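You operate a simulated robot arm through the tools that you are given. There is no shell and no other tool. Be economical: measure what you need, move in short steps, check, and stop when the job is done.

Carry out the task below with a simulated robot arm. There is one attempt and no reset: what you move stays moved.

TASK
Shut the top bench drawer. Then take the blue-taped packet and put it on the top of the blue mat. Then take the teal-taped packet and put it on the front end of the big table. Then shut the near flap of the floor carton. Keep to this order. Set down upright: blue-taped packet, teal-taped packet.
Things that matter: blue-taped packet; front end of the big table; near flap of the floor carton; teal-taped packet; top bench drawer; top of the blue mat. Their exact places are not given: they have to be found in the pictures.

It is judged by the outcome, as a careful person would: the job done as asked, and still so three seconds after it is handed in. It fails if anything else is knocked over, pushed out of place, dropped, spilled or broken.

THE ROBOT
A 7-joint arm with a vacuum gripper on a trunk, on a base that drives. Base frame: it is fixed to the floor where the robot stands at the start and does not move with it; the origin is under the middle of the robot, x ahead of it, y to its left, z up. Units: m, degrees, N and s.
With the tool pointing down near the work surface it reaches from about 0.1 to 0.64 m from the robot's upright axis, wherever it stands. Its first joint turns from -115.0 to 115.0 degrees. Places, roughly: blue-taped packet (16x8x10 cm) [-2.3, 0.3, 0.8]; front end of the big table [-2.8, 0.9, 0.8]; near flap of the floor carton [-1.7, -0.9, 0.2]; teal-taped packet (16x8x10 cm) [-3.1, -0.7, 0.8]; top bench drawer [0.7, 0, 0.6]; top of the blue mat [-2.2, -0.4, 0.8]. Payload 2.55 kg.
Tool frame: the origin (TCP) lies in the middle of the cups' lips, and z points out of the cups. The gripper has 1 cup of 0.044 m across, covering 0.044 by 0.044 m (tool x, y); the bellows give 0.02 m. With the vacuum on, a cup seals on a smooth face that it is pressed against (1 to 4 N); it does not hold porous or soft things. The pull reaches 55 N.
Orientation is that of the tool frame in the base frame, as [roll, pitch, yaw] about the fixed x, y, z axes, in that order (R = Rz(yaw) Ry(pitch) Rx(roll)). With the cups facing straight down, the tool's x points along the base's -x, its y along +y and its z along -z.

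THE INTERFACE
- The arm moves only by the tool jog_arm. Its argument "series" is a list of rows, each an object of numbers (a shift or turn left out is 0, a gripper value left out holds the last): "tx", "ty", "tz": the shift along the base's x, y, z in m; "ax", "ay", "az": the turn, a rotation vector about the base's x, y, z in degrees; "valve": the vacuum: 1 switches it on, 0 off. In form: [{"tx": .., "ty": .., "tz": .., "ax": .., "ay": .., "az": .., "valve": ..}, ...]. A call has 1 to 12 rows; each row is the pose to reach, as a shift and turn from the pose commanded when the call began. Rows are played at 5 a second. More than 0.05 m and 8.6 degrees between two rows, or a gripper value outside its range, and nothing of the call is played. Where a pose cannot be reached the arm comes as near as it can. A force on the tool above 40 N (or 10 N above the force at the start of the call, whichever is more), or a blocked arm, ends the call early, and 0.2 s more pass. The pull builds up within a second once a cup has sealed. Time passes only in rows, and 0.2 s behind the last, so rows that repeat a pose give it time. It gives the time, the measured TCP pose, the force on the tool (base axes) and the pull of the vacuum at its end, in the units of the frame above (readings bear some noise), with the torque about the TCP (base axes, N m) and any sound that the robot's microphone picked up.
- Cameras (640 x 400 px; columns grow to the right, rows downward): "scene" is now at [-0.0086, 0.1463, 1.6587]; the picture's right is [-0.49, -0.87, 0.00], its down [-0.79, 0.45, -0.42] and it looks along [0.37, -0.21, -0.91] (base axes); focal length 247 px, centre (320, 200). "wrist" rides on the gripper at [0.081, 0.006, -0.173] in the tool frame; the picture's right is [-0.08, 1.00, 0.00], its down [-0.89, -0.07, -0.45] and it looks along [-0.44, -0.04, 0.90] (tool axes); focal length 256 px, centre (320, 200).
- capture(camera): a new picture of that camera. The clock stands still meanwhile.
- raise_lower(by): slides the trunk up (or, below 0, down) by that many m; the arm and the scene camera ride with it, the base frame stays. It gives what a move gives, with no picture.
- steer(legs): drives the robot by 1 to 6 legs, each [ahead, left, turn to the left] in m, m and degrees, along the robot's own axes; the way and the turn of a leg run together, so that a leg with both is an arc; at most 1.5 m and 180 degrees a leg. The arm and the cameras ride along, it lands a little off, and it stops where it bumps. It gives what a move gives.
- turn_head(pan, tilt): turns the head with the scene camera to pan (to the left, within 155 degrees either way) and tilt (down, from -29 to 69), counted from straight ahead of the robot. It gives what a move gives.
- measure_at(camera, pixels): for up to 12 pixels [column, row] of the newest picture of that camera ("zoom" is the newest enlarged one), the place [x, y, z] in the base frame of the surface seen there, good to about 0.002 m. The clock stands still meanwhile.
- zoom(camera, box): a new picture of the part [left, top, right, bottom] of that camera's present view, enlarged. The clock stands still meanwhile.
- finish_job(): hands the job in; it is judged then, once.

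Go step by step. Measure first, check grasps and placings, and put right what went wrong. The budget is 110 turns and 78 pictures, counting those below and the enlarged ones. Unless the task says otherwise, let go and move clear before handing in, and close with one line.

The tools are called after "Request:" as a command line: name --argument value ..., lists and objects as JSON in quotes. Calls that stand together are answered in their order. jog_arm: Moves the arm, as the interface text tells. Its arguments: {"type":"object","properties":{"series":{"type":"array","items":{"type":"object","properties":{"tx":{"type":"number"},"ty":{"type":"number"},"tz":{"type":"number"},"ax":{"type":"number"},"ay":{"type":"number"},"az":{"type":"number"},"valve":{"type":"number"}}}}},"required":["series"]} The other tools are called the same way: raise_lower (by) slides the trunk up or down; steer (legs) drives the base; turn_head (pan, tilt) turns the head that bears the scene camera; capture (camera) takes a picture; measure_at (camera, pixels) gives the place of the surface under pixels of a picture; zoom (camera, box) takes an enlarged picture of a part of a camera's view; finish_job () hands the job in.

At the start:

```text
clock: 0.0
ee_pos: [0.4367, -0.0616, 0.9459]
tcp_rot: [-180.0, 0.0, 179.9]
contact_force: [-0.3, -0.4, 0.0]
wrist_torque: [0.01, -0.01, -0.02]
pull: 0.0
trunk travel left (down, up): [-0.775, 0.215]
robot x, y, heading: [-0.0006, -0.0021, 0.3]
head pan, tilt: [-29.5, 65.0]
```

scene: 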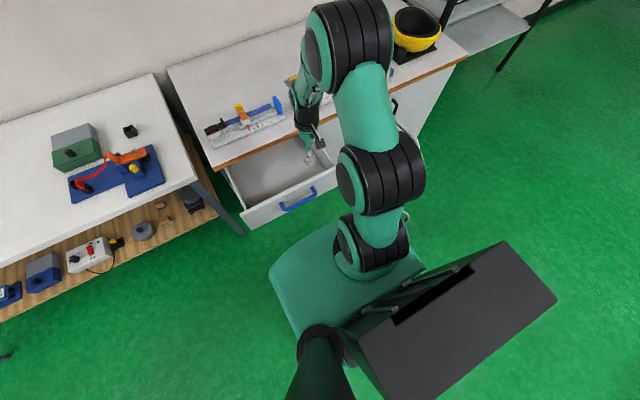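
wrist: 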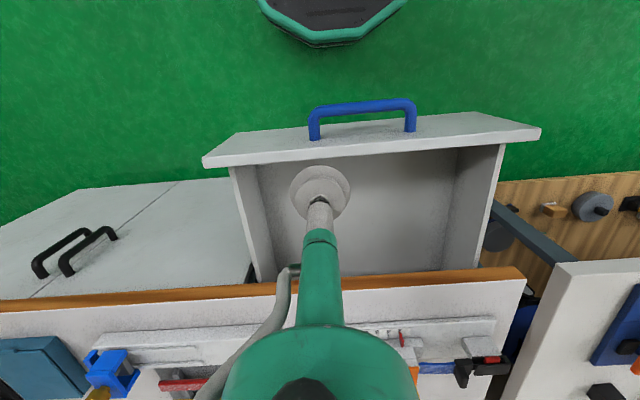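

The drawer stands open in front of the robot, with its front panel and blue handle at about (365,130) in the wrist picture. I measure it first.

Request:
measure_at --camera "wrist" --pixels '[[230, 160], [520, 135], [370, 150], [360, 103], [313, 120], [410, 105], [365, 128], [350, 285], [360, 240], [100, 290], [480, 277]]'

Request:
measure_at --camera "scene" --pixels '[[285, 207], [314, 190], [255, 215], [298, 203], [245, 222], [335, 178], [228, 165]]'

Request:
zoom --camera "scene" --box '[200, 80, 440, 240]'

```text
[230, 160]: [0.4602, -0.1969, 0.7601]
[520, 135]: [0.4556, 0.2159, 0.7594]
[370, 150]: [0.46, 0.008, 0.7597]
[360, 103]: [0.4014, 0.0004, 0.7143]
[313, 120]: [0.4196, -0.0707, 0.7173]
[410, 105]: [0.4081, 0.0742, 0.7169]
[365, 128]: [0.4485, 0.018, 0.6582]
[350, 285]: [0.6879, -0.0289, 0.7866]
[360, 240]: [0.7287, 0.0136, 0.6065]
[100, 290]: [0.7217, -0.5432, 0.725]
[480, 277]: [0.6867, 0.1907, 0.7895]
```

```text
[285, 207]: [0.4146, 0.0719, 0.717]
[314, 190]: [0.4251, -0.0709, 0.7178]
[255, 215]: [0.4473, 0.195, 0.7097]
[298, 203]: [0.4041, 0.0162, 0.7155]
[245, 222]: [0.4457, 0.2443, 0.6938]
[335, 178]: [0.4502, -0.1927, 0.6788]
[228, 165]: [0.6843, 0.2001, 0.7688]
```

```text
2.50 times, centred on (320, 160) of scene
```

zoom: 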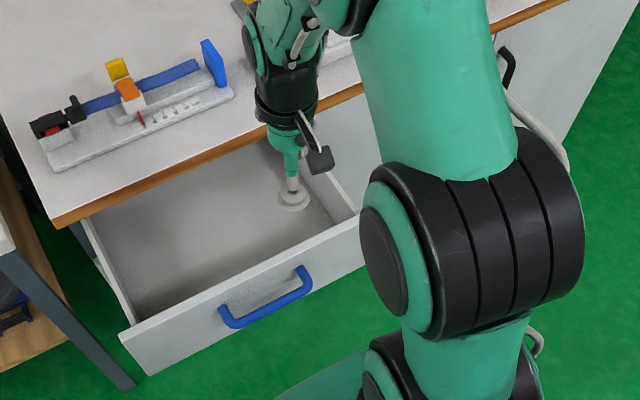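

The drawer's face is at x≈0.448 and its handle bar at x≈0.40, z≈0.715, y≈0. I move in front of the handle and go down with the cup off.

Request:
jog_arm --series '[{"tx": -0.04, "ty": 0.02}, {"tx": -0.08, "ty": 0.04}, {"tx": -0.11, "ty": 0.062}, {"tx": -0.11, "ty": 0.062, "tz": -0.045}, {"tx": -0.11, "ty": 0.062, "tz": -0.09}, {"tx": -0.11, "ty": 0.062, "tz": -0.135}, {"tx": -0.11, "ty": 0.062, "tz": -0.18}, {"tx": -0.11, "ty": 0.062, "tz": -0.225}, {"tx": -0.11, "ty": 0.062, "tz": -0.27}, {"tx": -0.11, "ty": 0.062, "tz": -0.27}]'

Request:
capture --camera "wrist"

```text
clock: 2.2
ee_pos: [0.3248, 0.0005, 0.6739]
tcp_rot: [-180.0, 0.0, -179.9]
contact_force: [-0.1, -0.1, 0.1]
wrist_torque: [0.02, -0.03, -0.02]
pull: 0.1
trunk travel left (down, up): [-0.775, 0.215]
robot x, y, heading: [-0.0005, 0.0011, -0.0]
head pan, tilt: [-29.5, 65.0]
```

```text
74 pictures are left
```

wrist: 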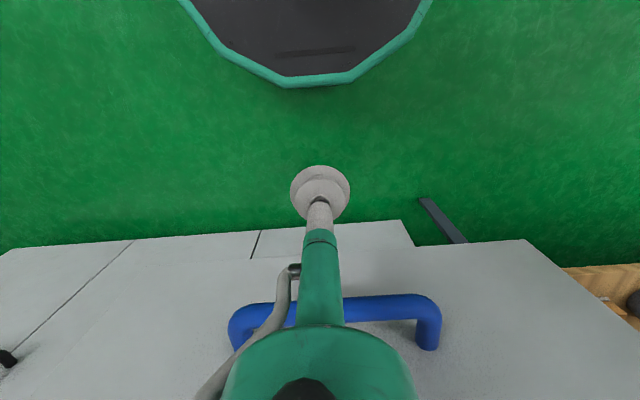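

The tool is centred in front of the handle. I push forward in steps.

Request:
jog_arm --series '[{"tx": 0.03}, {"tx": 0.06}, {"tx": 0.085}, {"tx": 0.11}, {"tx": 0.135}, {"tx": 0.16}, {"tx": 0.185}, {"tx": 0.21}]'

Request:
capture --camera "wrist"

```text
clock: 4.0
ee_pos: [0.5373, 0.0009, 0.6775]
tcp_rot: [-180.0, 0.0, 180.0]
contact_force: [-0.9, -1.5, -0.9]
wrist_torque: [0.0, -0.01, 0.02]
pull: 0.0
trunk travel left (down, up): [-0.775, 0.215]
robot x, y, heading: [-0.0036, -0.0026, 0.2]
head pan, tilt: [-29.5, 65.0]
```

```text
73 pictures are left
```

wrist: 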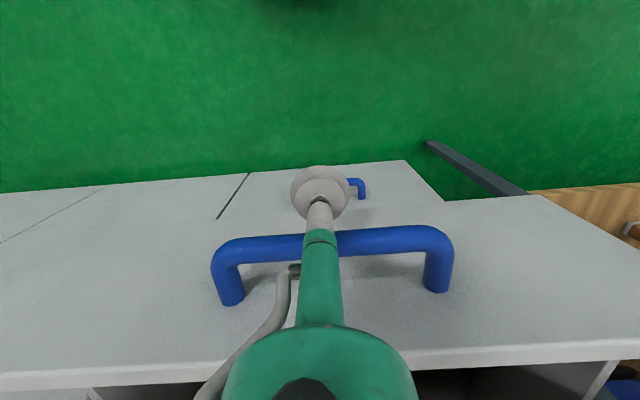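

The drawer is following. I keep pushing until it meets its stop.

Request:
jog_arm --series '[{"tx": 0.02}, {"tx": 0.04}, {"tx": 0.055}, {"tx": 0.07}, {"tx": 0.08}, {"tx": 0.09}, {"tx": 0.1}, {"tx": 0.11}]'

Request:
capture --camera "wrist"

Request:
capture --camera "scene"

```text
clock: 5.8
ee_pos: [0.6366, -0.0002, 0.6828]
tcp_rot: [-179.9, 0.3, -180.0]
contact_force: [-0.2, 0.1, -0.2]
wrist_torque: [0.0, 0.02, 0.01]
pull: 0.0
out of reach, approached as far as the arm can: row 7, 8
trunk travel left (down, up): [-0.775, 0.215]
robot x, y, heading: [-0.0025, 0.0015, 0.1]
head pan, tilt: [-29.5, 65.0]
```

```text
72 pictures are left
```

wrist: 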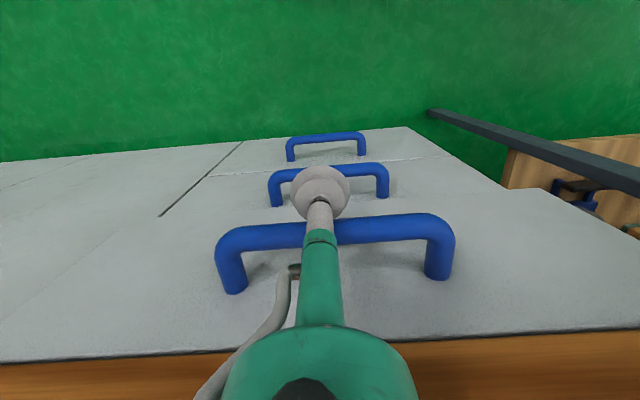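

```text
71 pictures are left
```

scene: 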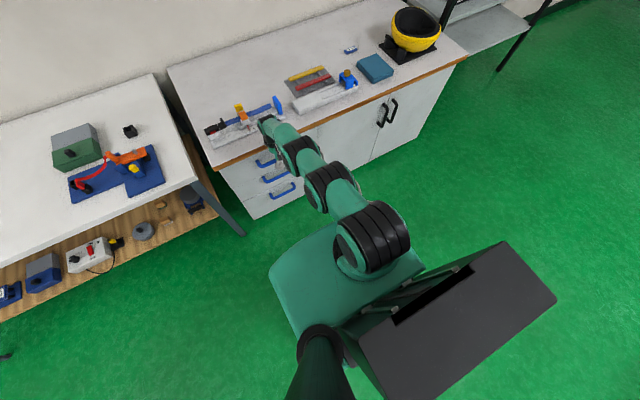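

The drawer is nearly shut. I compare its face with the lower drawers and the cabinet front.

Request:
measure_at --camera "wrist" --pixels '[[160, 310], [500, 310], [400, 290], [350, 235], [300, 133], [390, 205], [400, 165], [240, 170], [60, 240], [150, 190], [450, 340]]'

Request:
zoom --camera "scene" --box '[200, 100, 360, 220]'

```text
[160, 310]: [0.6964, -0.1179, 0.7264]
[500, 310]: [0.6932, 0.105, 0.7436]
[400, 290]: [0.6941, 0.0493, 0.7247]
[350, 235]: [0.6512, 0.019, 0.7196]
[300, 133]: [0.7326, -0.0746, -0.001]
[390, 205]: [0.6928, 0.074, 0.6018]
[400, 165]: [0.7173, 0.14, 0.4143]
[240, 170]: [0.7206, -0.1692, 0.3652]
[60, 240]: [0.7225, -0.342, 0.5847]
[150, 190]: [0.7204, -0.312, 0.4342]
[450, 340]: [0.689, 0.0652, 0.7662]
```

```text
3.33 times, centred on (280, 160) of scene
```

zoom: 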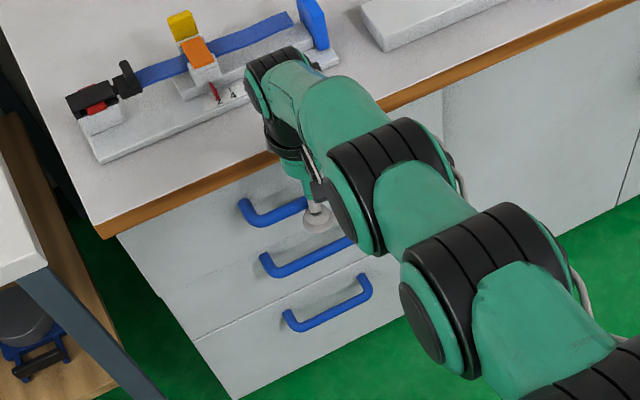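

The top drawer's face is at x≈0.695 while the lower ones sit at ≈0.718, so about 25 mm is left and the arm is at full reach. I back the tool off, drive a little nearer and push again.

Request:
jog_arm --series '[{"tx": -0.05}, {"tx": -0.1}, {"tx": -0.14}]'

Request:
steer --legs '[[0.08, 0, 0]]'

```text
clock: 6.6
ee_pos: [0.4973, 0.001, 0.6835]
tcp_rot: [-180.0, 0.2, -180.0]
contact_force: [0.5, -0.5, -0.6]
wrist_torque: [-0.01, 0.0, -0.01]
pull: 0.2
trunk travel left (down, up): [-0.775, 0.215]
robot x, y, heading: [-0.0037, 0.0038, -0.2]
head pan, tilt: [-29.5, 65.0]
```

```text
clock: 7.7
ee_pos: [0.577, 0.001, 0.6812]
tcp_rot: [-180.0, -0.1, -179.9]
contact_force: [-0.1, -0.5, -0.7]
wrist_torque: [0.0, 0.03, 0.01]
pull: 0.1
trunk travel left (down, up): [-0.775, 0.215]
robot x, y, heading: [0.0798, 0.0001, -0.1]
head pan, tilt: [-29.5, 65.0]
```

Now I push gently to the stop.

Request:
jog_arm --series '[{"tx": 0.03}, {"tx": 0.055}, {"tx": 0.065}, {"tx": 0.072}, {"tx": 0.079}, {"tx": 0.084}, {"tx": 0.088}, {"tx": 0.092}, {"tx": 0.096}]'

Request:
capture --camera "wrist"

```text
clock: 9.7
ee_pos: [0.6603, 0.0026, 0.6779]
tcp_rot: [179.9, -1.0, -179.9]
contact_force: [-28.7, 5.6, 2.6]
wrist_torque: [-0.14, -0.94, 0.02]
pull: 0.0
trunk travel left (down, up): [-0.775, 0.215]
robot x, y, heading: [0.0783, 0.0018, 0.2]
head pan, tilt: [-29.5, 65.0]
```

```text
69 pictures are left
```

wrist: 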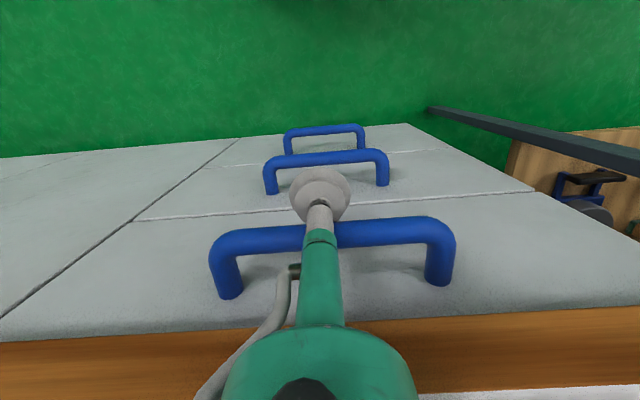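

Force rose to 29 N and the face is now flush with the lower drawers. I back off, lift, and turn the head to look behind.

Request:
jog_arm --series '[{"tx": -0.05}, {"tx": -0.1}, {"tx": -0.15}, {"tx": -0.2}, {"tx": -0.25}, {"tx": -0.28}, {"tx": -0.28, "tz": 0.05}, {"tx": -0.28, "tz": 0.1}, {"tx": -0.28, "tz": 0.15}, {"tx": -0.28, "tz": 0.2}, {"tx": -0.28, "tz": 0.25}, {"tx": -0.28, "tz": 0.28}]'

Request:
capture --camera "wrist"

Request:
turn_head --pan 150 --tilt 25

Request:
capture --camera "scene"

Request:
turn_head --pan -150 --tilt 25

Request:
capture --camera "scene"

```text
clock: 12.2
ee_pos: [0.3915, 0.0027, 0.9636]
tcp_rot: [179.9, 0.0, -179.9]
contact_force: [0.1, 0.8, 0.2]
wrist_torque: [-0.03, 0.0, 0.02]
pull: 0.0
trunk travel left (down, up): [-0.775, 0.215]
robot x, y, heading: [0.0816, 0.0013, 0.2]
head pan, tilt: [-29.5, 65.0]
```

```text
68 pictures are left
```

wrist: 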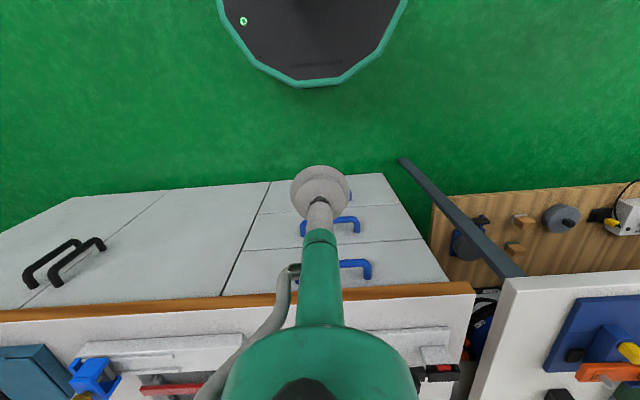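

```text
clock: 14.9
ee_pos: [0.3917, 0.0033, 0.9637]
tcp_rot: [179.9, 0.1, -179.9]
contact_force: [-0.7, -0.4, 0.1]
wrist_torque: [0.03, 0.02, -0.05]
pull: 0.0
trunk travel left (down, up): [-0.775, 0.215]
robot x, y, heading: [0.0775, 0.0013, 0.1]
head pan, tilt: [150.0, 25.0]
```

```text
67 pictures are left
```

scene: 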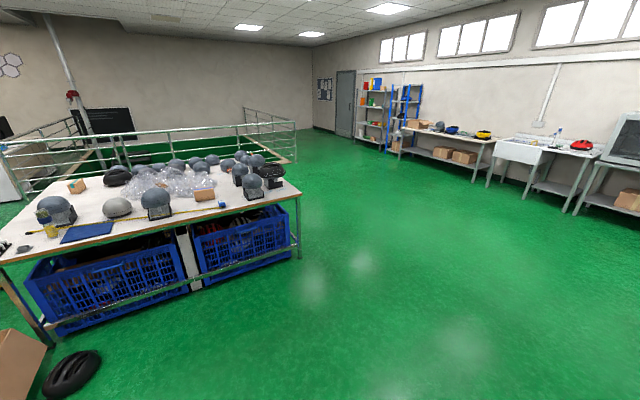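

```text
clock: 19.0
ee_pos: [0.3925, 0.0028, 0.9622]
tcp_rot: [-179.9, 0.0, -179.9]
contact_force: [1.4, 0.1, -0.2]
wrist_torque: [0.01, 0.01, 0.0]
pull: 0.0
trunk travel left (down, up): [-0.775, 0.215]
robot x, y, heading: [0.077, -0.0012, -0.2]
head pan, tilt: [-150.0, 25.0]
```

```text
66 pictures are left
```

scene: 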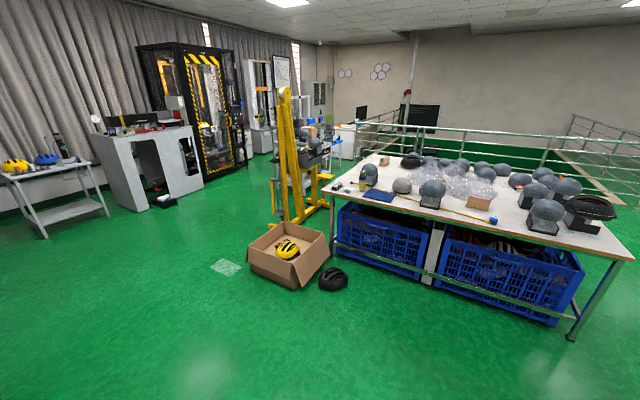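

The big table with the helmets stands behind me, with the carton at (290,260) beside it. I zoom in on the table and measure.

Request:
measure_at --camera "scene" --pixels '[[332, 192], [628, 258], [380, 198], [480, 203], [385, 160], [432, 203], [545, 235], [575, 330], [265, 262], [318, 262], [290, 228], [333, 290]]'

Request:
zoom --camera "scene" --box '[320, 140, 520, 260]'

Request:
zoom --camera "scene" --box '[440, 140, 640, 260]'

Request:
zoom --camera "scene" --box '[200, 190, 380, 310]'

```text
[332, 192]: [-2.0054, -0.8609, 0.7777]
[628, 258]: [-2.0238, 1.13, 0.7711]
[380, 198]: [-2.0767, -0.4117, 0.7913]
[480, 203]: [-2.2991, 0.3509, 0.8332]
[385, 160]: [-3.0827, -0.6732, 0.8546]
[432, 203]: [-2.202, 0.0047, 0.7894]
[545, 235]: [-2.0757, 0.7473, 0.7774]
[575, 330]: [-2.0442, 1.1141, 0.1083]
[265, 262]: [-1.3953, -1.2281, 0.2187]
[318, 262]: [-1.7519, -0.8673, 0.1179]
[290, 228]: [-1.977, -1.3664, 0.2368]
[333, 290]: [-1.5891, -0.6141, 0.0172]
```

```text
3.20 times, centred on (420, 200) of scene
```

zoom: 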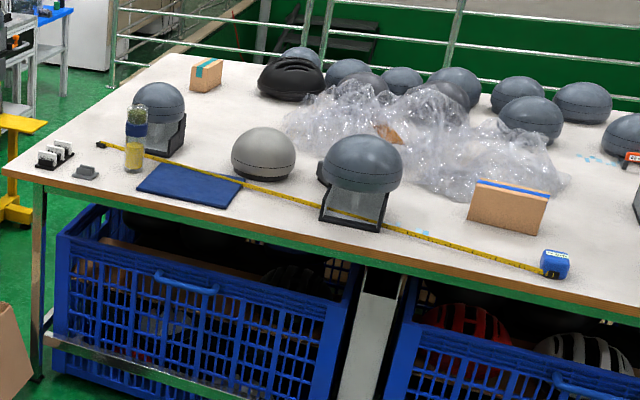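

```text
3.20 times, centred on (540, 200) of scene
```

zoom: 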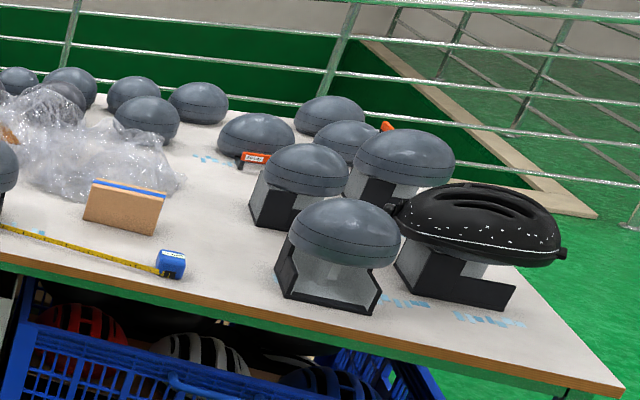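

```text
3.33 times, centred on (290, 250) of scene
```

zoom: 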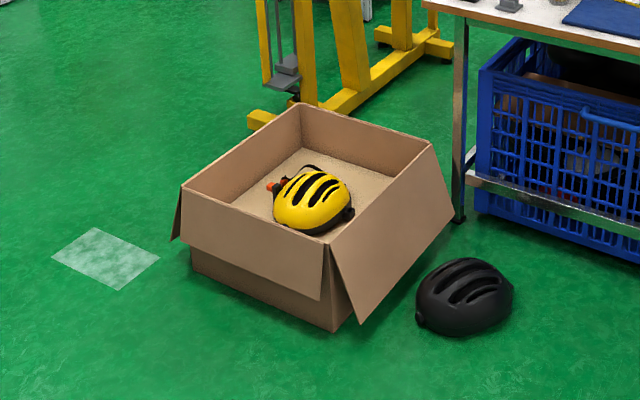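

Blue packet stands at about (-2.30,0.35) near the table's edge x≈-2.0, the mat at about (-2.2,-0.4), and the teal packet on the far side near (-3.1,-0.67). I drive back, shift left and turn around, then measure the robot's own footprint.

Request:
steer --legs '[[-0.9, 0, 0], [0, 0.25, 0], [0, 0, 180]]'

Request:
turn_head --pan 0 --tilt 45

Request:
capture --camera "scene"

Request:
capture --camera "wrist"

```text
clock: 32.4
ee_pos: [-1.1291, 0.2389, 0.9639]
tcp_rot: [-180.0, 0.0, -0.3]
contact_force: [-0.7, 0.2, 0.5]
wrist_torque: [-0.02, -0.01, -0.02]
pull: 0.2
trunk travel left (down, up): [-0.775, 0.215]
robot x, y, heading: [-0.8176, 0.2403, 179.8]
head pan, tilt: [-150.0, 25.0]
```

```text
clock: 34.8
ee_pos: [-1.129, 0.2384, 0.9625]
tcp_rot: [180.0, 0.0, -0.3]
contact_force: [0.0, -0.1, -0.2]
wrist_torque: [0.01, 0.02, 0.02]
pull: 0.2
trunk travel left (down, up): [-0.775, 0.215]
robot x, y, heading: [-0.8173, 0.2372, 180.0]
head pan, tilt: [0.0, 45.0]
```

```text
62 pictures are left
```

scene: 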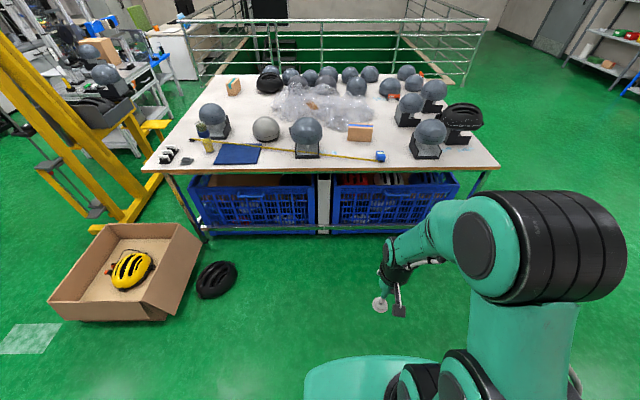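

```text
61 pictures are left
```

wrist: 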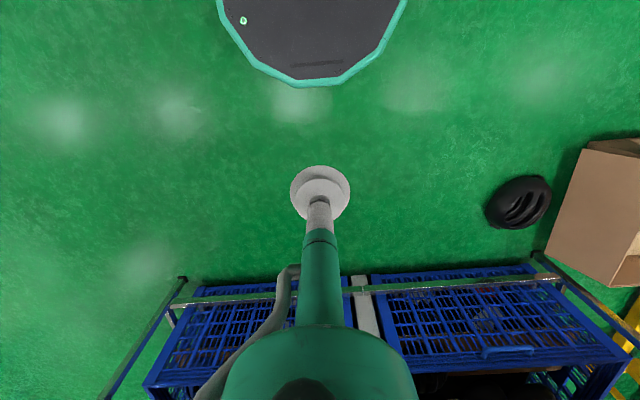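

A fine view of the whole table: blue packet at (360,131), mat (237,154), teal packet (234,87), carton at lower left. I measure the key points and the robot's base front.

Request:
measure_at --camera "wrist" --pixels '[[310, 83], [225, 10], [400, 10], [500, 285], [290, 300]]'

Request:
zoom --camera "scene" --box '[150, 60, 350, 180]'

Request:
measure_at --camera "scene" --pixels '[[212, 162], [260, 161], [222, 146], [262, 148], [348, 124], [372, 125], [360, 138], [230, 80], [239, 92], [235, 80], [204, 79], [470, 80]]'

Request:
zoom --camera "scene" --box '[330, 60, 510, 180]'

```text
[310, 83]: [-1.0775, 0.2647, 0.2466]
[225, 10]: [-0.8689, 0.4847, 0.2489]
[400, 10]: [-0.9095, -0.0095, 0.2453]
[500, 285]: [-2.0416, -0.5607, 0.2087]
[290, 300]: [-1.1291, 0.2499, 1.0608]
```

```text
3.20 times, centred on (250, 120) of scene
```

zoom: 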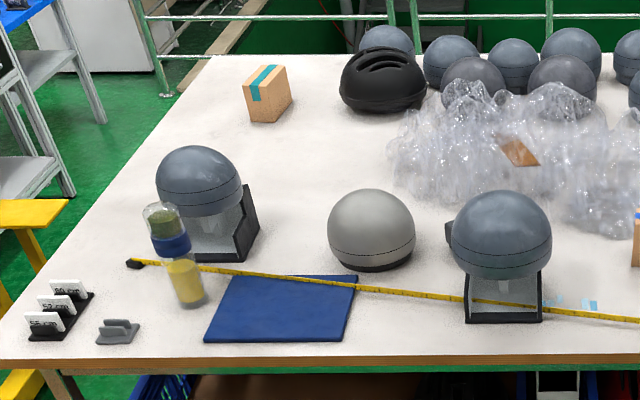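

```text
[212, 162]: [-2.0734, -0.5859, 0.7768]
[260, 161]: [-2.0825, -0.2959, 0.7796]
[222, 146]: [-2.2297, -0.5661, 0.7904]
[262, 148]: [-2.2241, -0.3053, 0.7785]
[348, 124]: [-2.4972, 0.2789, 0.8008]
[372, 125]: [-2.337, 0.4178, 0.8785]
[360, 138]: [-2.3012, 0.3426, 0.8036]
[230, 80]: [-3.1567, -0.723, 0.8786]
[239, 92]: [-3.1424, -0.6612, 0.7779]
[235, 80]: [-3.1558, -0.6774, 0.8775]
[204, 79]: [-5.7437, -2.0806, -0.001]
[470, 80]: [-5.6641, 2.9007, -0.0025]
```

```text
3.33 times, centred on (420, 120) of scene
```

zoom: 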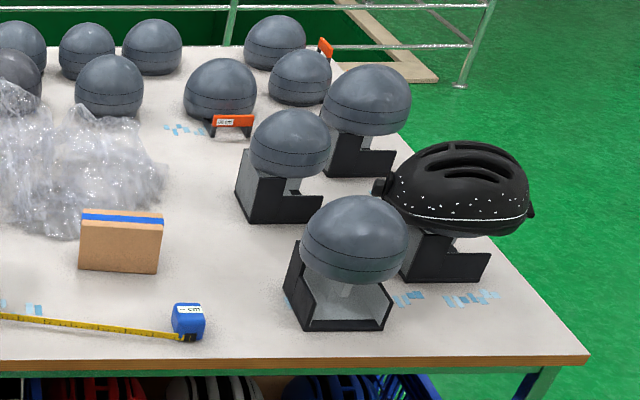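

The packet's top is at z≈0.879, the base reaches about 0.26 ahead of its axis, and the table's edge is at x≈-2.0. I drive up to stand at about (-1.70, 0.34) facing the packet.

Request:
steer --legs '[[0.87, -0.1, 0]]'

Request:
capture --camera "wrist"

Request:
capture --camera "scene"

```text
clock: 39.4
ee_pos: [-2.0047, 0.3534, 0.9627]
tcp_rot: [-179.9, 0.0, -1.0]
contact_force: [-0.3, 0.2, -0.1]
wrist_torque: [-0.01, 0.01, 0.0]
pull: 0.0
trunk travel left (down, up): [-0.775, 0.215]
robot x, y, heading: [-1.691, 0.3489, 178.9]
head pan, tilt: [0.0, 45.0]
```

```text
58 pictures are left
```

wrist: 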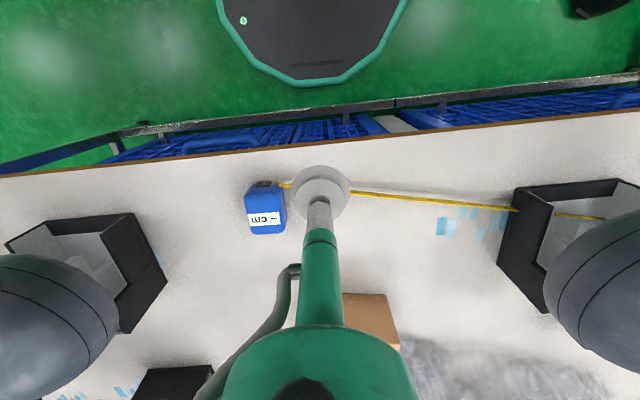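

```text
57 pictures are left
```

scene: 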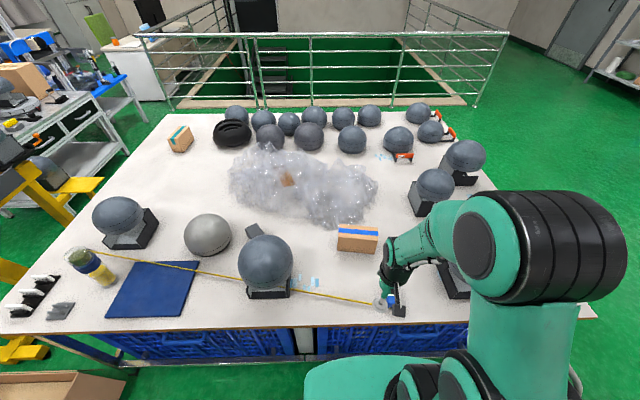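

I zoom in on the packet at (358,235) and check the gap between base and table.

Request:
zoom --camera "scene" --box '[310, 200, 410, 270]'

Request:
measure_at --camera "wrist" --pixels '[[310, 83], [300, 148], [150, 158], [300, 112]]'

```text
5.71 times, centred on (360, 235) of scene
```

zoom: 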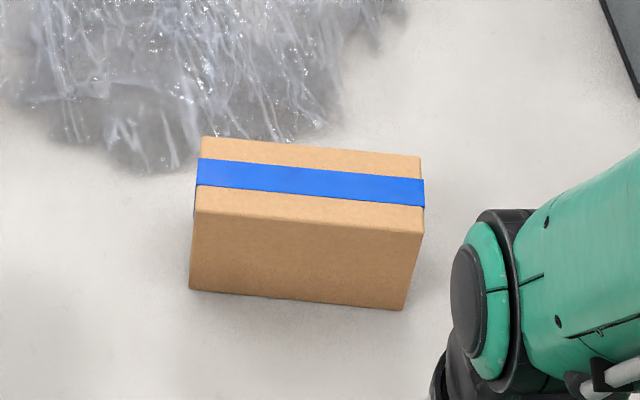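

```text
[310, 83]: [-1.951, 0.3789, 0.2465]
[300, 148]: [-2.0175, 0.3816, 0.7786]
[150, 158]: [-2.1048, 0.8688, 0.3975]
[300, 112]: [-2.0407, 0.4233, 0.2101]
```

Request:
measure_at --camera "zoom" --pixels '[[205, 142], [417, 160], [418, 228], [202, 208], [310, 184], [310, 160], [305, 212]]'

```text
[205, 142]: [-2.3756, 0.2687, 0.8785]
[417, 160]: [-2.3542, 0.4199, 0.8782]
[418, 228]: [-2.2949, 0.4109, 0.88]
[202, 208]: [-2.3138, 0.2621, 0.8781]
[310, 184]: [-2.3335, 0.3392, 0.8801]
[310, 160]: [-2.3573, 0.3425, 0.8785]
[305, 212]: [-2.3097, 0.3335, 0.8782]
```

The packet's top centre is (-2.334, 0.340, 0.879), 0.64 m away, so I creep 0.035 m closer, still clear of the crates at x≈-2.04.

Request:
steer --legs '[[0.037, 0, 1]]'

```text
clock: 40.3
ee_pos: [-2.0417, 0.3475, 0.9627]
tcp_rot: [-180.0, -0.1, 0.0]
contact_force: [-0.4, 0.5, 0.7]
wrist_torque: [0.0, -0.04, 0.0]
pull: 0.1
trunk travel left (down, up): [-0.775, 0.215]
robot x, y, heading: [-1.7263, 0.351, -180.0]
head pan, tilt: [0.0, 45.0]
```

I move over the packet, 4 cm above its top.

Request:
jog_arm --series '[{"tx": -0.05}, {"tx": -0.1}, {"tx": -0.15}, {"tx": -0.2}, {"tx": -0.25, "ty": -0.007}, {"tx": -0.292, "ty": -0.007}, {"tx": -0.292, "ty": -0.007, "tz": -0.035}, {"tx": -0.292, "ty": -0.007, "tz": -0.045}]'

Request:
capture --camera "wrist"

```text
refused: row 5 steps farther than a row can; nothing moved
```

```text
55 pictures are left
```

wrist: 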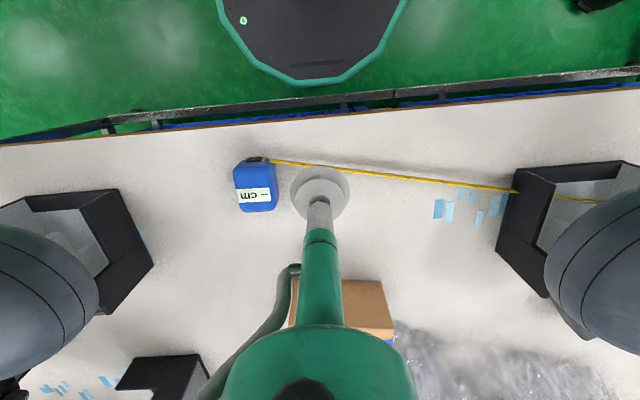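

The row was slightly too long; I split it finer.

Request:
jog_arm --series '[{"tx": -0.045}, {"tx": -0.09}, {"tx": -0.135}, {"tx": -0.18}, {"tx": -0.225, "ty": -0.004}, {"tx": -0.265, "ty": -0.007}, {"tx": -0.292, "ty": -0.007}, {"tx": -0.292, "ty": -0.007, "tz": -0.03}, {"tx": -0.292, "ty": -0.007, "tz": -0.05}]'

Request:
capture --camera "wrist"

```text
clock: 42.3
ee_pos: [-2.3331, 0.3405, 0.9127]
tcp_rot: [179.9, 0.0, 0.1]
contact_force: [0.3, -0.6, 0.5]
wrist_torque: [-0.02, -0.01, 0.03]
pull: 0.1
trunk travel left (down, up): [-0.775, 0.215]
robot x, y, heading: [-1.7262, 0.3475, -180.1]
head pan, tilt: [0.0, 45.0]
```

```text
54 pictures are left
```

wrist: 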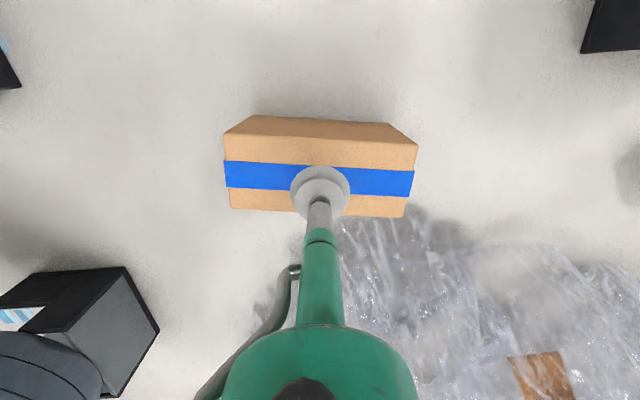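

The cup is centred over the tape. I lower with the vacuum on until it seals.

Request:
jog_arm --series '[{"tz": -0.015, "valve": 1}, {"tz": -0.028}, {"tz": -0.034}, {"tz": -0.038}, {"tz": -0.041}, {"tz": -0.041}, {"tz": -0.041}, {"tz": -0.041}]'

```text
clock: 44.1
ee_pos: [-2.3313, 0.3387, 0.8754]
tcp_rot: [-180.0, 0.6, 0.1]
contact_force: [3.6, -5.9, 27.3]
wrist_torque: [0.04, -0.14, -0.06]
pull: 54.6
trunk travel left (down, up): [-0.775, 0.215]
robot x, y, heading: [-1.729, 0.3458, -180.0]
head pan, tilt: [0.0, 45.0]
```

Full pull of 54.6 N. I lift straight, then draw the packet in towards the robot.

Request:
jog_arm --series '[{"tz": 0.02}, {"tz": 0.05}, {"tz": 0.08}, {"tz": 0.115}, {"tx": 0.03, "tz": 0.14}, {"tx": 0.07, "tz": 0.15}, {"tx": 0.115, "tz": 0.16}, {"tx": 0.16, "tz": 0.17}, {"tx": 0.205, "tz": 0.18}, {"tx": 0.25, "tz": 0.19}, {"tx": 0.29, "tz": 0.2}]'

Request:
capture --camera "wrist"

```text
clock: 46.5
ee_pos: [-2.0437, 0.3414, 1.0715]
tcp_rot: [-179.9, -0.1, 0.0]
contact_force: [0.5, 0.8, -3.1]
wrist_torque: [-0.02, 0.0, 0.0]
pull: 54.9
out of reach, approached as far as the arm can: row 4
trunk travel left (down, up): [-0.775, 0.215]
robot x, y, heading: [-1.7286, 0.3465, -180.0]
head pan, tilt: [0.0, 45.0]
```

```text
53 pictures are left
```

wrist: 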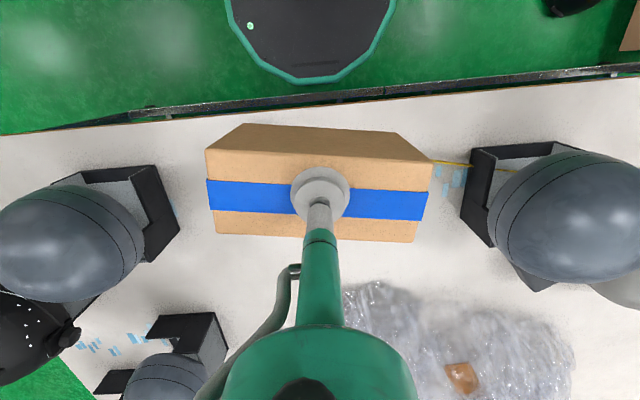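

The packet hangs level. I check the floor helmet at (570,8) and the table helmet's height before driving sideways.

Request:
measure_at --camera "wrist" --pixels '[[548, 8], [570, 12], [600, 4], [625, 45], [560, 180], [500, 210], [475, 150]]'

Request:
capture --camera "scene"

```text
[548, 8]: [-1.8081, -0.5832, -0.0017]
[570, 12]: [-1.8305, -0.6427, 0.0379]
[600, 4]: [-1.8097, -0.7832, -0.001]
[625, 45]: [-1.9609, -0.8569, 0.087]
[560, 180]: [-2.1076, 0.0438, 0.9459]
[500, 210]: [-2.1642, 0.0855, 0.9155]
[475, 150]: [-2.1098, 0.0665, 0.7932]
```

```text
52 pictures are left
```

scene: 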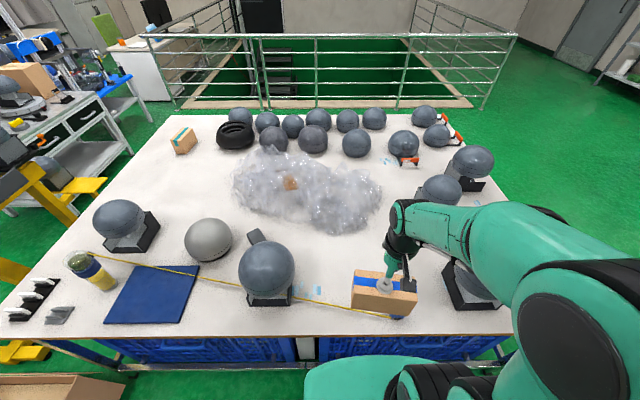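

The floor helmet starts at y≈-0.5, so standing at y≈-0.08 is safe. I back off, slide left and come in again.

Request:
steer --legs '[[-0.15, 0, 0], [0, 0.42, 0], [0.13, 0, 0]]'

Request:
capture --camera "scene"

Request:
capture --camera "wrist"

```text
clock: 51.0
ee_pos: [-2.0347, -0.0793, 1.0714]
tcp_rot: [180.0, -0.1, -0.7]
contact_force: [0.2, -0.4, -2.4]
wrist_torque: [-0.05, -0.03, 0.02]
pull: 54.4
trunk travel left (down, up): [-0.775, 0.215]
robot x, y, heading: [-1.7141, -0.0735, 179.5]
head pan, tilt: [0.0, 45.0]
```

```text
51 pictures are left
```

scene: 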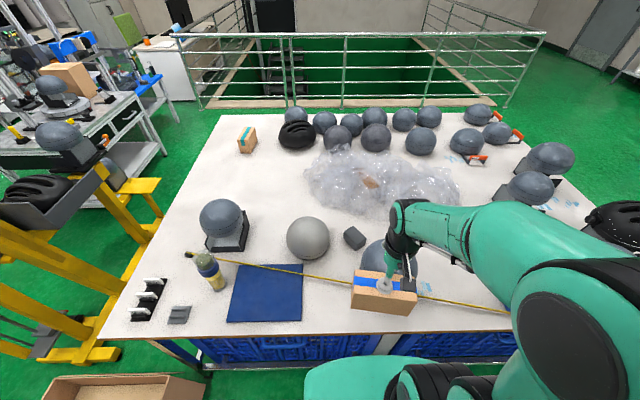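

```text
50 pictures are left
```

wrist: 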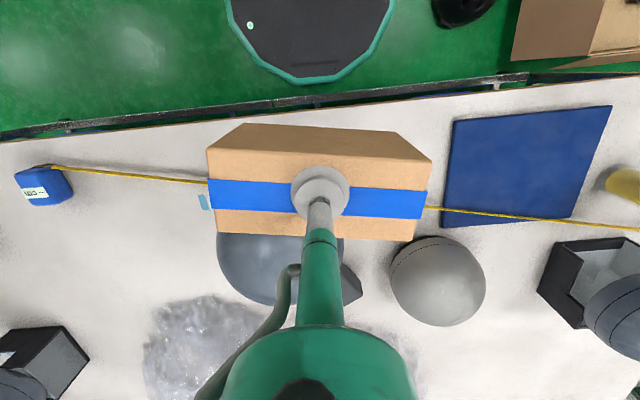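

The mat is at (265,293) in the scene and (527,165) in the wrist view. I measure its corners and the measuring tape that crosses it.

Request:
measure_at --camera "wrist" --pixels '[[453, 122], [611, 107], [574, 216], [442, 224], [525, 165], [455, 209], [570, 217], [510, 213], [612, 185], [480, 270]]'

Request:
zoom --camera "scene" --box '[180, 240, 320, 330]'

```text
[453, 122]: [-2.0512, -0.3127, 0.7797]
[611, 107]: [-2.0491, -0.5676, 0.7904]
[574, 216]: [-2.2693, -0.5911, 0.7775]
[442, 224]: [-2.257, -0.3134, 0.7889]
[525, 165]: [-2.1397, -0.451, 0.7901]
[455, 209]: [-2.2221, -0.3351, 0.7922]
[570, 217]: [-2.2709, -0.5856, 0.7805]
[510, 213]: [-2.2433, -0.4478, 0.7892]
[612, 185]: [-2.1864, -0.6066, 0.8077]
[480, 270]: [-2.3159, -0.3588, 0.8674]
```

```text
4.44 times, centred on (250, 285) of scene
```

zoom: 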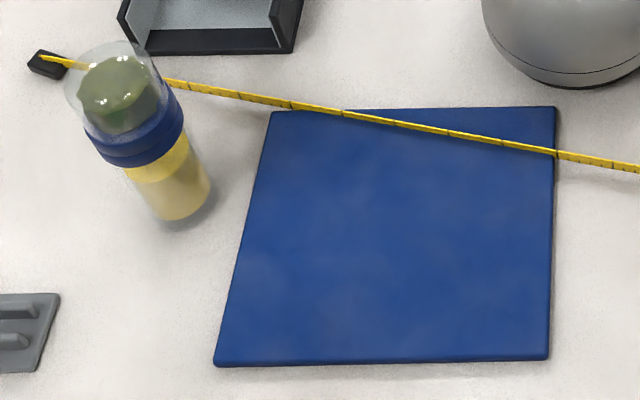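

The mat's top is z≈0.790, centre about (-2.15,-0.44), with the tape only along its far edge x<-2.22. I carry the packet over (-2.135,-0.44).

Request:
jog_arm --series '[{"tx": -0.01, "ty": -0.045}, {"tx": -0.02, "ty": -0.09}, {"tx": -0.03, "ty": -0.135}, {"tx": -0.04, "ty": -0.18}, {"tx": -0.055, "ty": -0.225}, {"tx": -0.07, "ty": -0.27}, {"tx": -0.085, "ty": -0.315}, {"tx": -0.1, "ty": -0.36}, {"tx": -0.1, "ty": -0.36, "tz": -0.04}, {"tx": -0.1, "ty": -0.36, "tz": -0.08}, {"tx": -0.1, "ty": -0.36, "tz": -0.12}, {"tx": -0.1, "ty": -0.36, "tz": -0.14}]'

Request:
capture --camera "wrist"

```text
clock: 53.6
ee_pos: [-2.1344, -0.4397, 0.9307]
tcp_rot: [-180.0, 0.0, -0.7]
contact_force: [0.7, 0.5, -2.6]
wrist_torque: [-0.01, -0.03, -0.01]
pull: 54.6
out of reach, approached as far as the arm can: row 7, 8, 9
trunk travel left (down, up): [-0.775, 0.215]
robot x, y, heading: [-1.7148, -0.0744, 179.5]
head pan, tilt: [0.0, 45.0]
```

```text
48 pictures are left
```

wrist: 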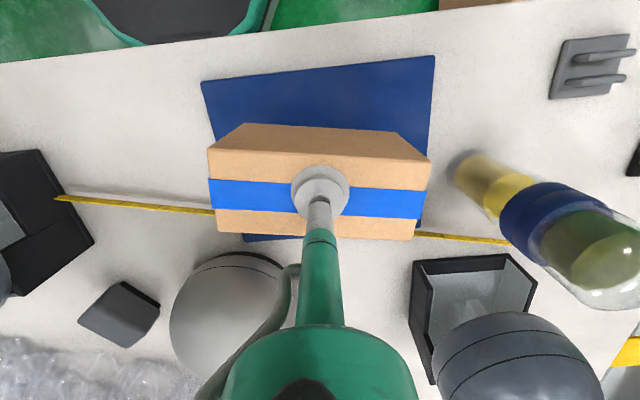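

The packet is centred over the mat with room to the bottle. I lower it the last 4 cm, watching the force.

Request:
jog_arm --series '[{"tz": -0.015}, {"tz": -0.028}, {"tz": -0.036}, {"tz": -0.041}, {"tz": -0.041}]'

```text
clock: 54.8
ee_pos: [-2.1337, -0.4418, 0.892]
tcp_rot: [-180.0, 0.1, -0.7]
contact_force: [1.2, -0.4, 6.0]
wrist_torque: [0.17, 0.08, -0.06]
pull: 54.8
trunk travel left (down, up): [-0.775, 0.215]
robot x, y, heading: [-1.7117, -0.0762, 179.4]
head pan, tilt: [0.0, 45.0]
```

It touches down (6 N upward). I release and lift clear.

Request:
jog_arm --series '[{"tz": -0.001, "valve": 0}, {"tz": -0.001}, {"tz": -0.001}, {"tz": -0.001}, {"tz": 0.01}, {"tz": 0.03}, {"tz": 0.07}, {"tz": 0.11}, {"tz": 0.14}]'

Request:
capture --camera "wrist"

```text
clock: 56.8
ee_pos: [-2.1253, -0.4361, 1.0207]
tcp_rot: [-179.9, 0.0, -0.6]
contact_force: [0.2, 0.6, -0.3]
wrist_torque: [-0.03, 0.05, 0.0]
pull: 0.1
out of reach, approached as far as the arm can: row 9
trunk travel left (down, up): [-0.775, 0.215]
robot x, y, heading: [-1.7138, -0.0745, 179.3]
head pan, tilt: [0.0, 45.0]
```

```text
47 pictures are left
```

wrist: 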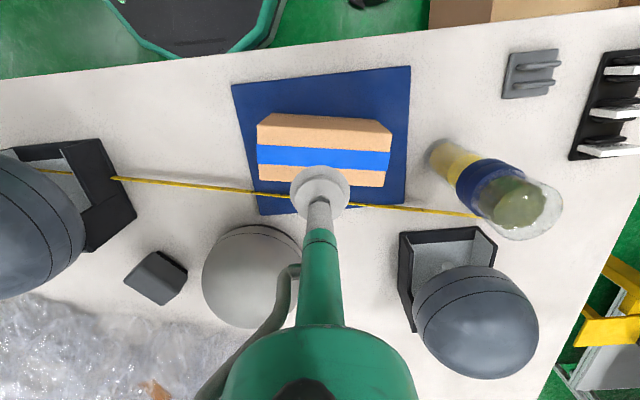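

The blue packet stands on the mat. Now I scout the way to the teal packet: measure the table's far edge, the railing foot and the yellow stand in the last scene picture.

Request:
measure_at --camera "scene" --pixels '[[222, 112], [201, 105], [290, 102], [205, 118], [503, 105], [75, 355], [130, 235], [160, 210], [118, 195], [128, 140], [190, 172], [60, 330]]'

Request:
jog_arm --series '[{"tx": 0.03, "ty": 0.035}, {"tx": 0.06, "ty": 0.07}, {"tx": 0.08, "ty": 0.11}, {"tx": 0.09, "ty": 0.155}, {"tx": 0.095, "ty": 0.2}, {"tx": 0.095, "ty": 0.245}, {"tx": 0.095, "ty": 0.29}, {"tx": 0.1, "ty": 0.335}, {"tx": 0.13, "ty": 0.36}]'

Request:
turn_head --pan 35 --tilt 35

Request:
capture --camera "scene"

```text
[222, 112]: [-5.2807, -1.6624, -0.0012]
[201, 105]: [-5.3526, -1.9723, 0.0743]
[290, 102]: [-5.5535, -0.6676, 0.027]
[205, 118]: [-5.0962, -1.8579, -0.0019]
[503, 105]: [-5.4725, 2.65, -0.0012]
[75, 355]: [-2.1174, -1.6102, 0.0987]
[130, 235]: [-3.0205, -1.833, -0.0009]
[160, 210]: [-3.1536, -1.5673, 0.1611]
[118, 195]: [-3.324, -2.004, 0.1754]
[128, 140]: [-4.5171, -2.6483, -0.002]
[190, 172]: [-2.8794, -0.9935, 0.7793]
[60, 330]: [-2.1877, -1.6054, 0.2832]
```

```text
clock: 58.8
ee_pos: [-1.9994, -0.0772, 1.022]
tcp_rot: [180.0, 0.1, -0.7]
contact_force: [-0.5, 0.5, -0.6]
wrist_torque: [-0.01, 0.03, 0.0]
pull: 0.1
trunk travel left (down, up): [-0.775, 0.215]
robot x, y, heading: [-1.7148, -0.075, 179.2]
head pan, tilt: [0.0, 45.0]
```

```text
clock: 59.8
ee_pos: [-2.0001, -0.0765, 1.0203]
tcp_rot: [-180.0, 0.0, -0.7]
contact_force: [0.3, -0.6, -0.1]
wrist_torque: [0.04, 0.01, 0.02]
pull: 0.1
trunk travel left (down, up): [-0.775, 0.215]
robot x, y, heading: [-1.7158, -0.0735, 179.3]
head pan, tilt: [35.0, 35.0]
```

```text
46 pictures are left
```

scene: 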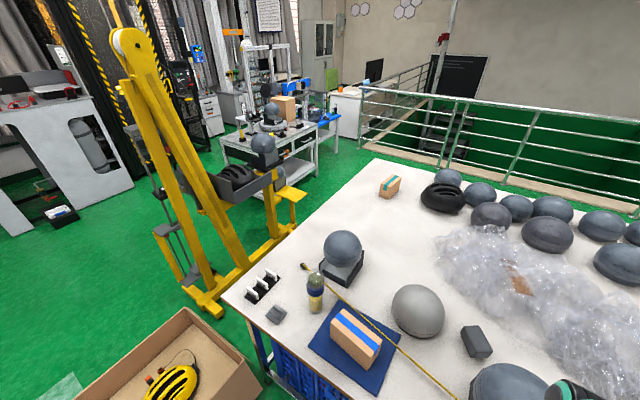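

The railing is far back (x≈-5.4) so there is room behind the table, while the yellow stand blocks the -y end. I measure the far table corner and stand.

Request:
measure_at --camera "scene" --pixels '[[376, 160], [384, 195], [470, 178], [362, 150], [290, 222], [303, 190], [225, 300], [520, 190], [443, 195], [300, 150]]'

Request:
turn_head --pan -40 --tilt 35

Request:
capture --camera "scene"

```text
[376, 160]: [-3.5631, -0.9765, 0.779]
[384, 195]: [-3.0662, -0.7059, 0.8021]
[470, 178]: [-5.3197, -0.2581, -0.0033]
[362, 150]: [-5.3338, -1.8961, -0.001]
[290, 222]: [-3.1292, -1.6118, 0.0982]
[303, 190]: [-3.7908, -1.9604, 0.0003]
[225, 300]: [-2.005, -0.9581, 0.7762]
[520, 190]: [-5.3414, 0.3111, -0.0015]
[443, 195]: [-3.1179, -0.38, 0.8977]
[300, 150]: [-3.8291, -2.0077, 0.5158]
```

```text
clock: 61.3
ee_pos: [-2.0005, -0.0773, 1.0212]
tcp_rot: [180.0, 0.0, -0.6]
contact_force: [-0.2, -0.2, -0.3]
wrist_torque: [0.0, -0.02, 0.04]
pull: 0.0
trunk travel left (down, up): [-0.775, 0.215]
robot x, y, heading: [-1.7184, -0.0761, 179.2]
head pan, tilt: [-40.0, 35.0]
```

```text
45 pictures are left
```

scene: 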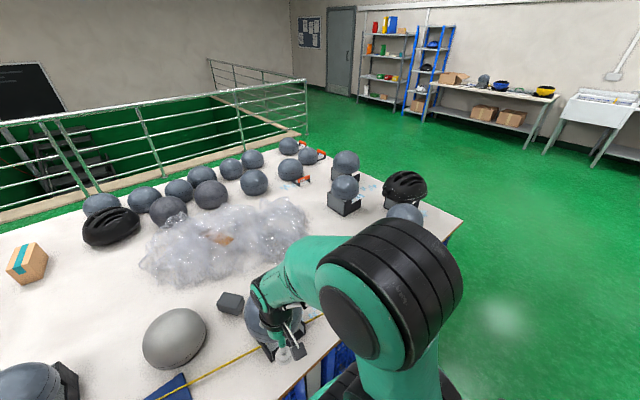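

The table spans x -2.0 to -3.56, and the way round its +y end is free. I back off and drive to the +y end, looking at the target place there on the way.

Request:
steer --legs '[[-0.35, 0, 0], [0, -1.45, 0.5], [0, -0.55, 0], [0.8, 0, 0]]'

Request:
turn_head --pan 60 --tilt 45

Request:
capture --camera "scene"

```text
clock: 77.0
ee_pos: [-2.4162, 1.9439, 1.0202]
tcp_rot: [-180.0, 0.0, -2.0]
contact_force: [-0.2, 0.0, 0.1]
wrist_torque: [0.0, -0.01, 0.0]
pull: 0.1
trunk travel left (down, up): [-0.775, 0.215]
robot x, y, heading: [-2.1306, 1.9409, 177.9]
head pan, tilt: [-40.0, 35.0]
```

```text
clock: 78.8
ee_pos: [-2.4146, 1.9428, 1.0209]
tcp_rot: [-180.0, 0.0, -2.0]
contact_force: [-0.7, 0.1, 0.3]
wrist_torque: [-0.01, -0.02, -0.02]
pull: 0.1
trunk travel left (down, up): [-0.775, 0.215]
robot x, y, heading: [-2.1303, 1.9381, 177.8]
head pan, tilt: [60.0, 45.0]
```

```text
44 pictures are left
```

scene: 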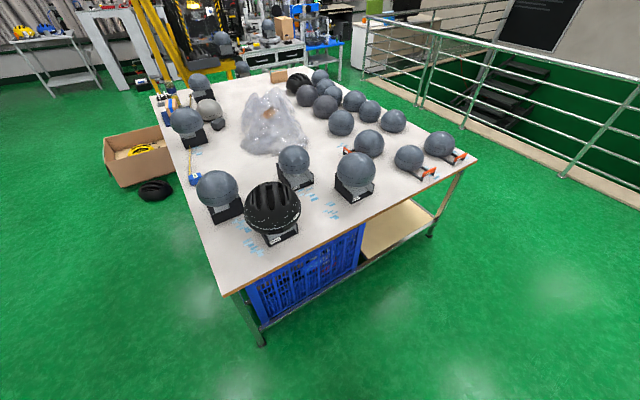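

The +y end has free space around (385,210), between the stand helmet and the orange-strapped ones. I measure it.

Request:
zoom --camera "scene" --box '[240, 120, 480, 270]'

Request:
measure_at --camera "scene" --pixels '[[385, 210], [400, 190], [360, 230], [340, 205], [355, 200], [415, 178], [470, 158], [340, 255], [232, 290], [385, 180], [262, 345], [430, 235]]'

```text
2.67 times, centred on (360, 195) of scene
```

zoom: 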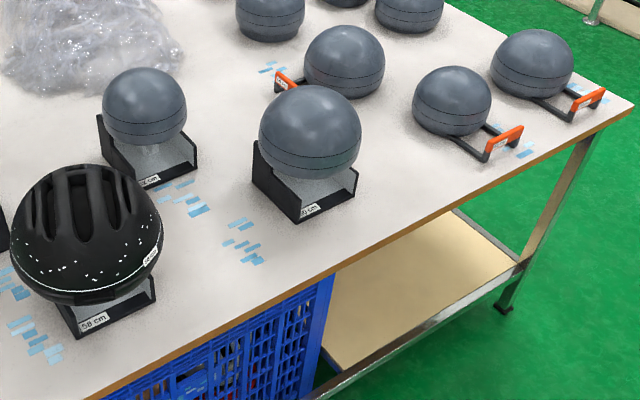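

```text
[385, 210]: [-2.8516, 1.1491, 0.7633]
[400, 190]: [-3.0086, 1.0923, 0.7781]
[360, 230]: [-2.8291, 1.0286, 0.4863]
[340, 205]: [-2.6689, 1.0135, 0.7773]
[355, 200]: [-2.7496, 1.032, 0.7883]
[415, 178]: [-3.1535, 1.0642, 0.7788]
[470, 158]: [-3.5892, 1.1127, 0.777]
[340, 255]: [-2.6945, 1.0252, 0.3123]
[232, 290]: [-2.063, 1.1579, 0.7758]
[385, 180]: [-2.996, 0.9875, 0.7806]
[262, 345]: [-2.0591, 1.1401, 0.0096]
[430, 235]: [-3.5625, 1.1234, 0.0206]
```

Request:
measure_at --camera "zoom" --pixels '[[357, 195], [300, 222], [487, 160], [440, 145], [400, 190], [360, 130], [385, 120], [197, 172], [156, 300], [250, 230], [300, 100], [410, 160]]'

```text
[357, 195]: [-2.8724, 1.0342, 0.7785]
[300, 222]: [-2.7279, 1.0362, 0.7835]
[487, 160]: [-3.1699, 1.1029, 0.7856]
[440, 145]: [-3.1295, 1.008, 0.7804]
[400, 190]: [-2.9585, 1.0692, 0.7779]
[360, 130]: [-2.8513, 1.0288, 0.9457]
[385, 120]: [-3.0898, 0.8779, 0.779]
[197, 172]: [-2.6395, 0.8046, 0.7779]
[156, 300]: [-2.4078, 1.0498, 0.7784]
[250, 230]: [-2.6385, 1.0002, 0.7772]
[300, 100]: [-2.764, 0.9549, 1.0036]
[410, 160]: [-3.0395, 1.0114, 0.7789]
```

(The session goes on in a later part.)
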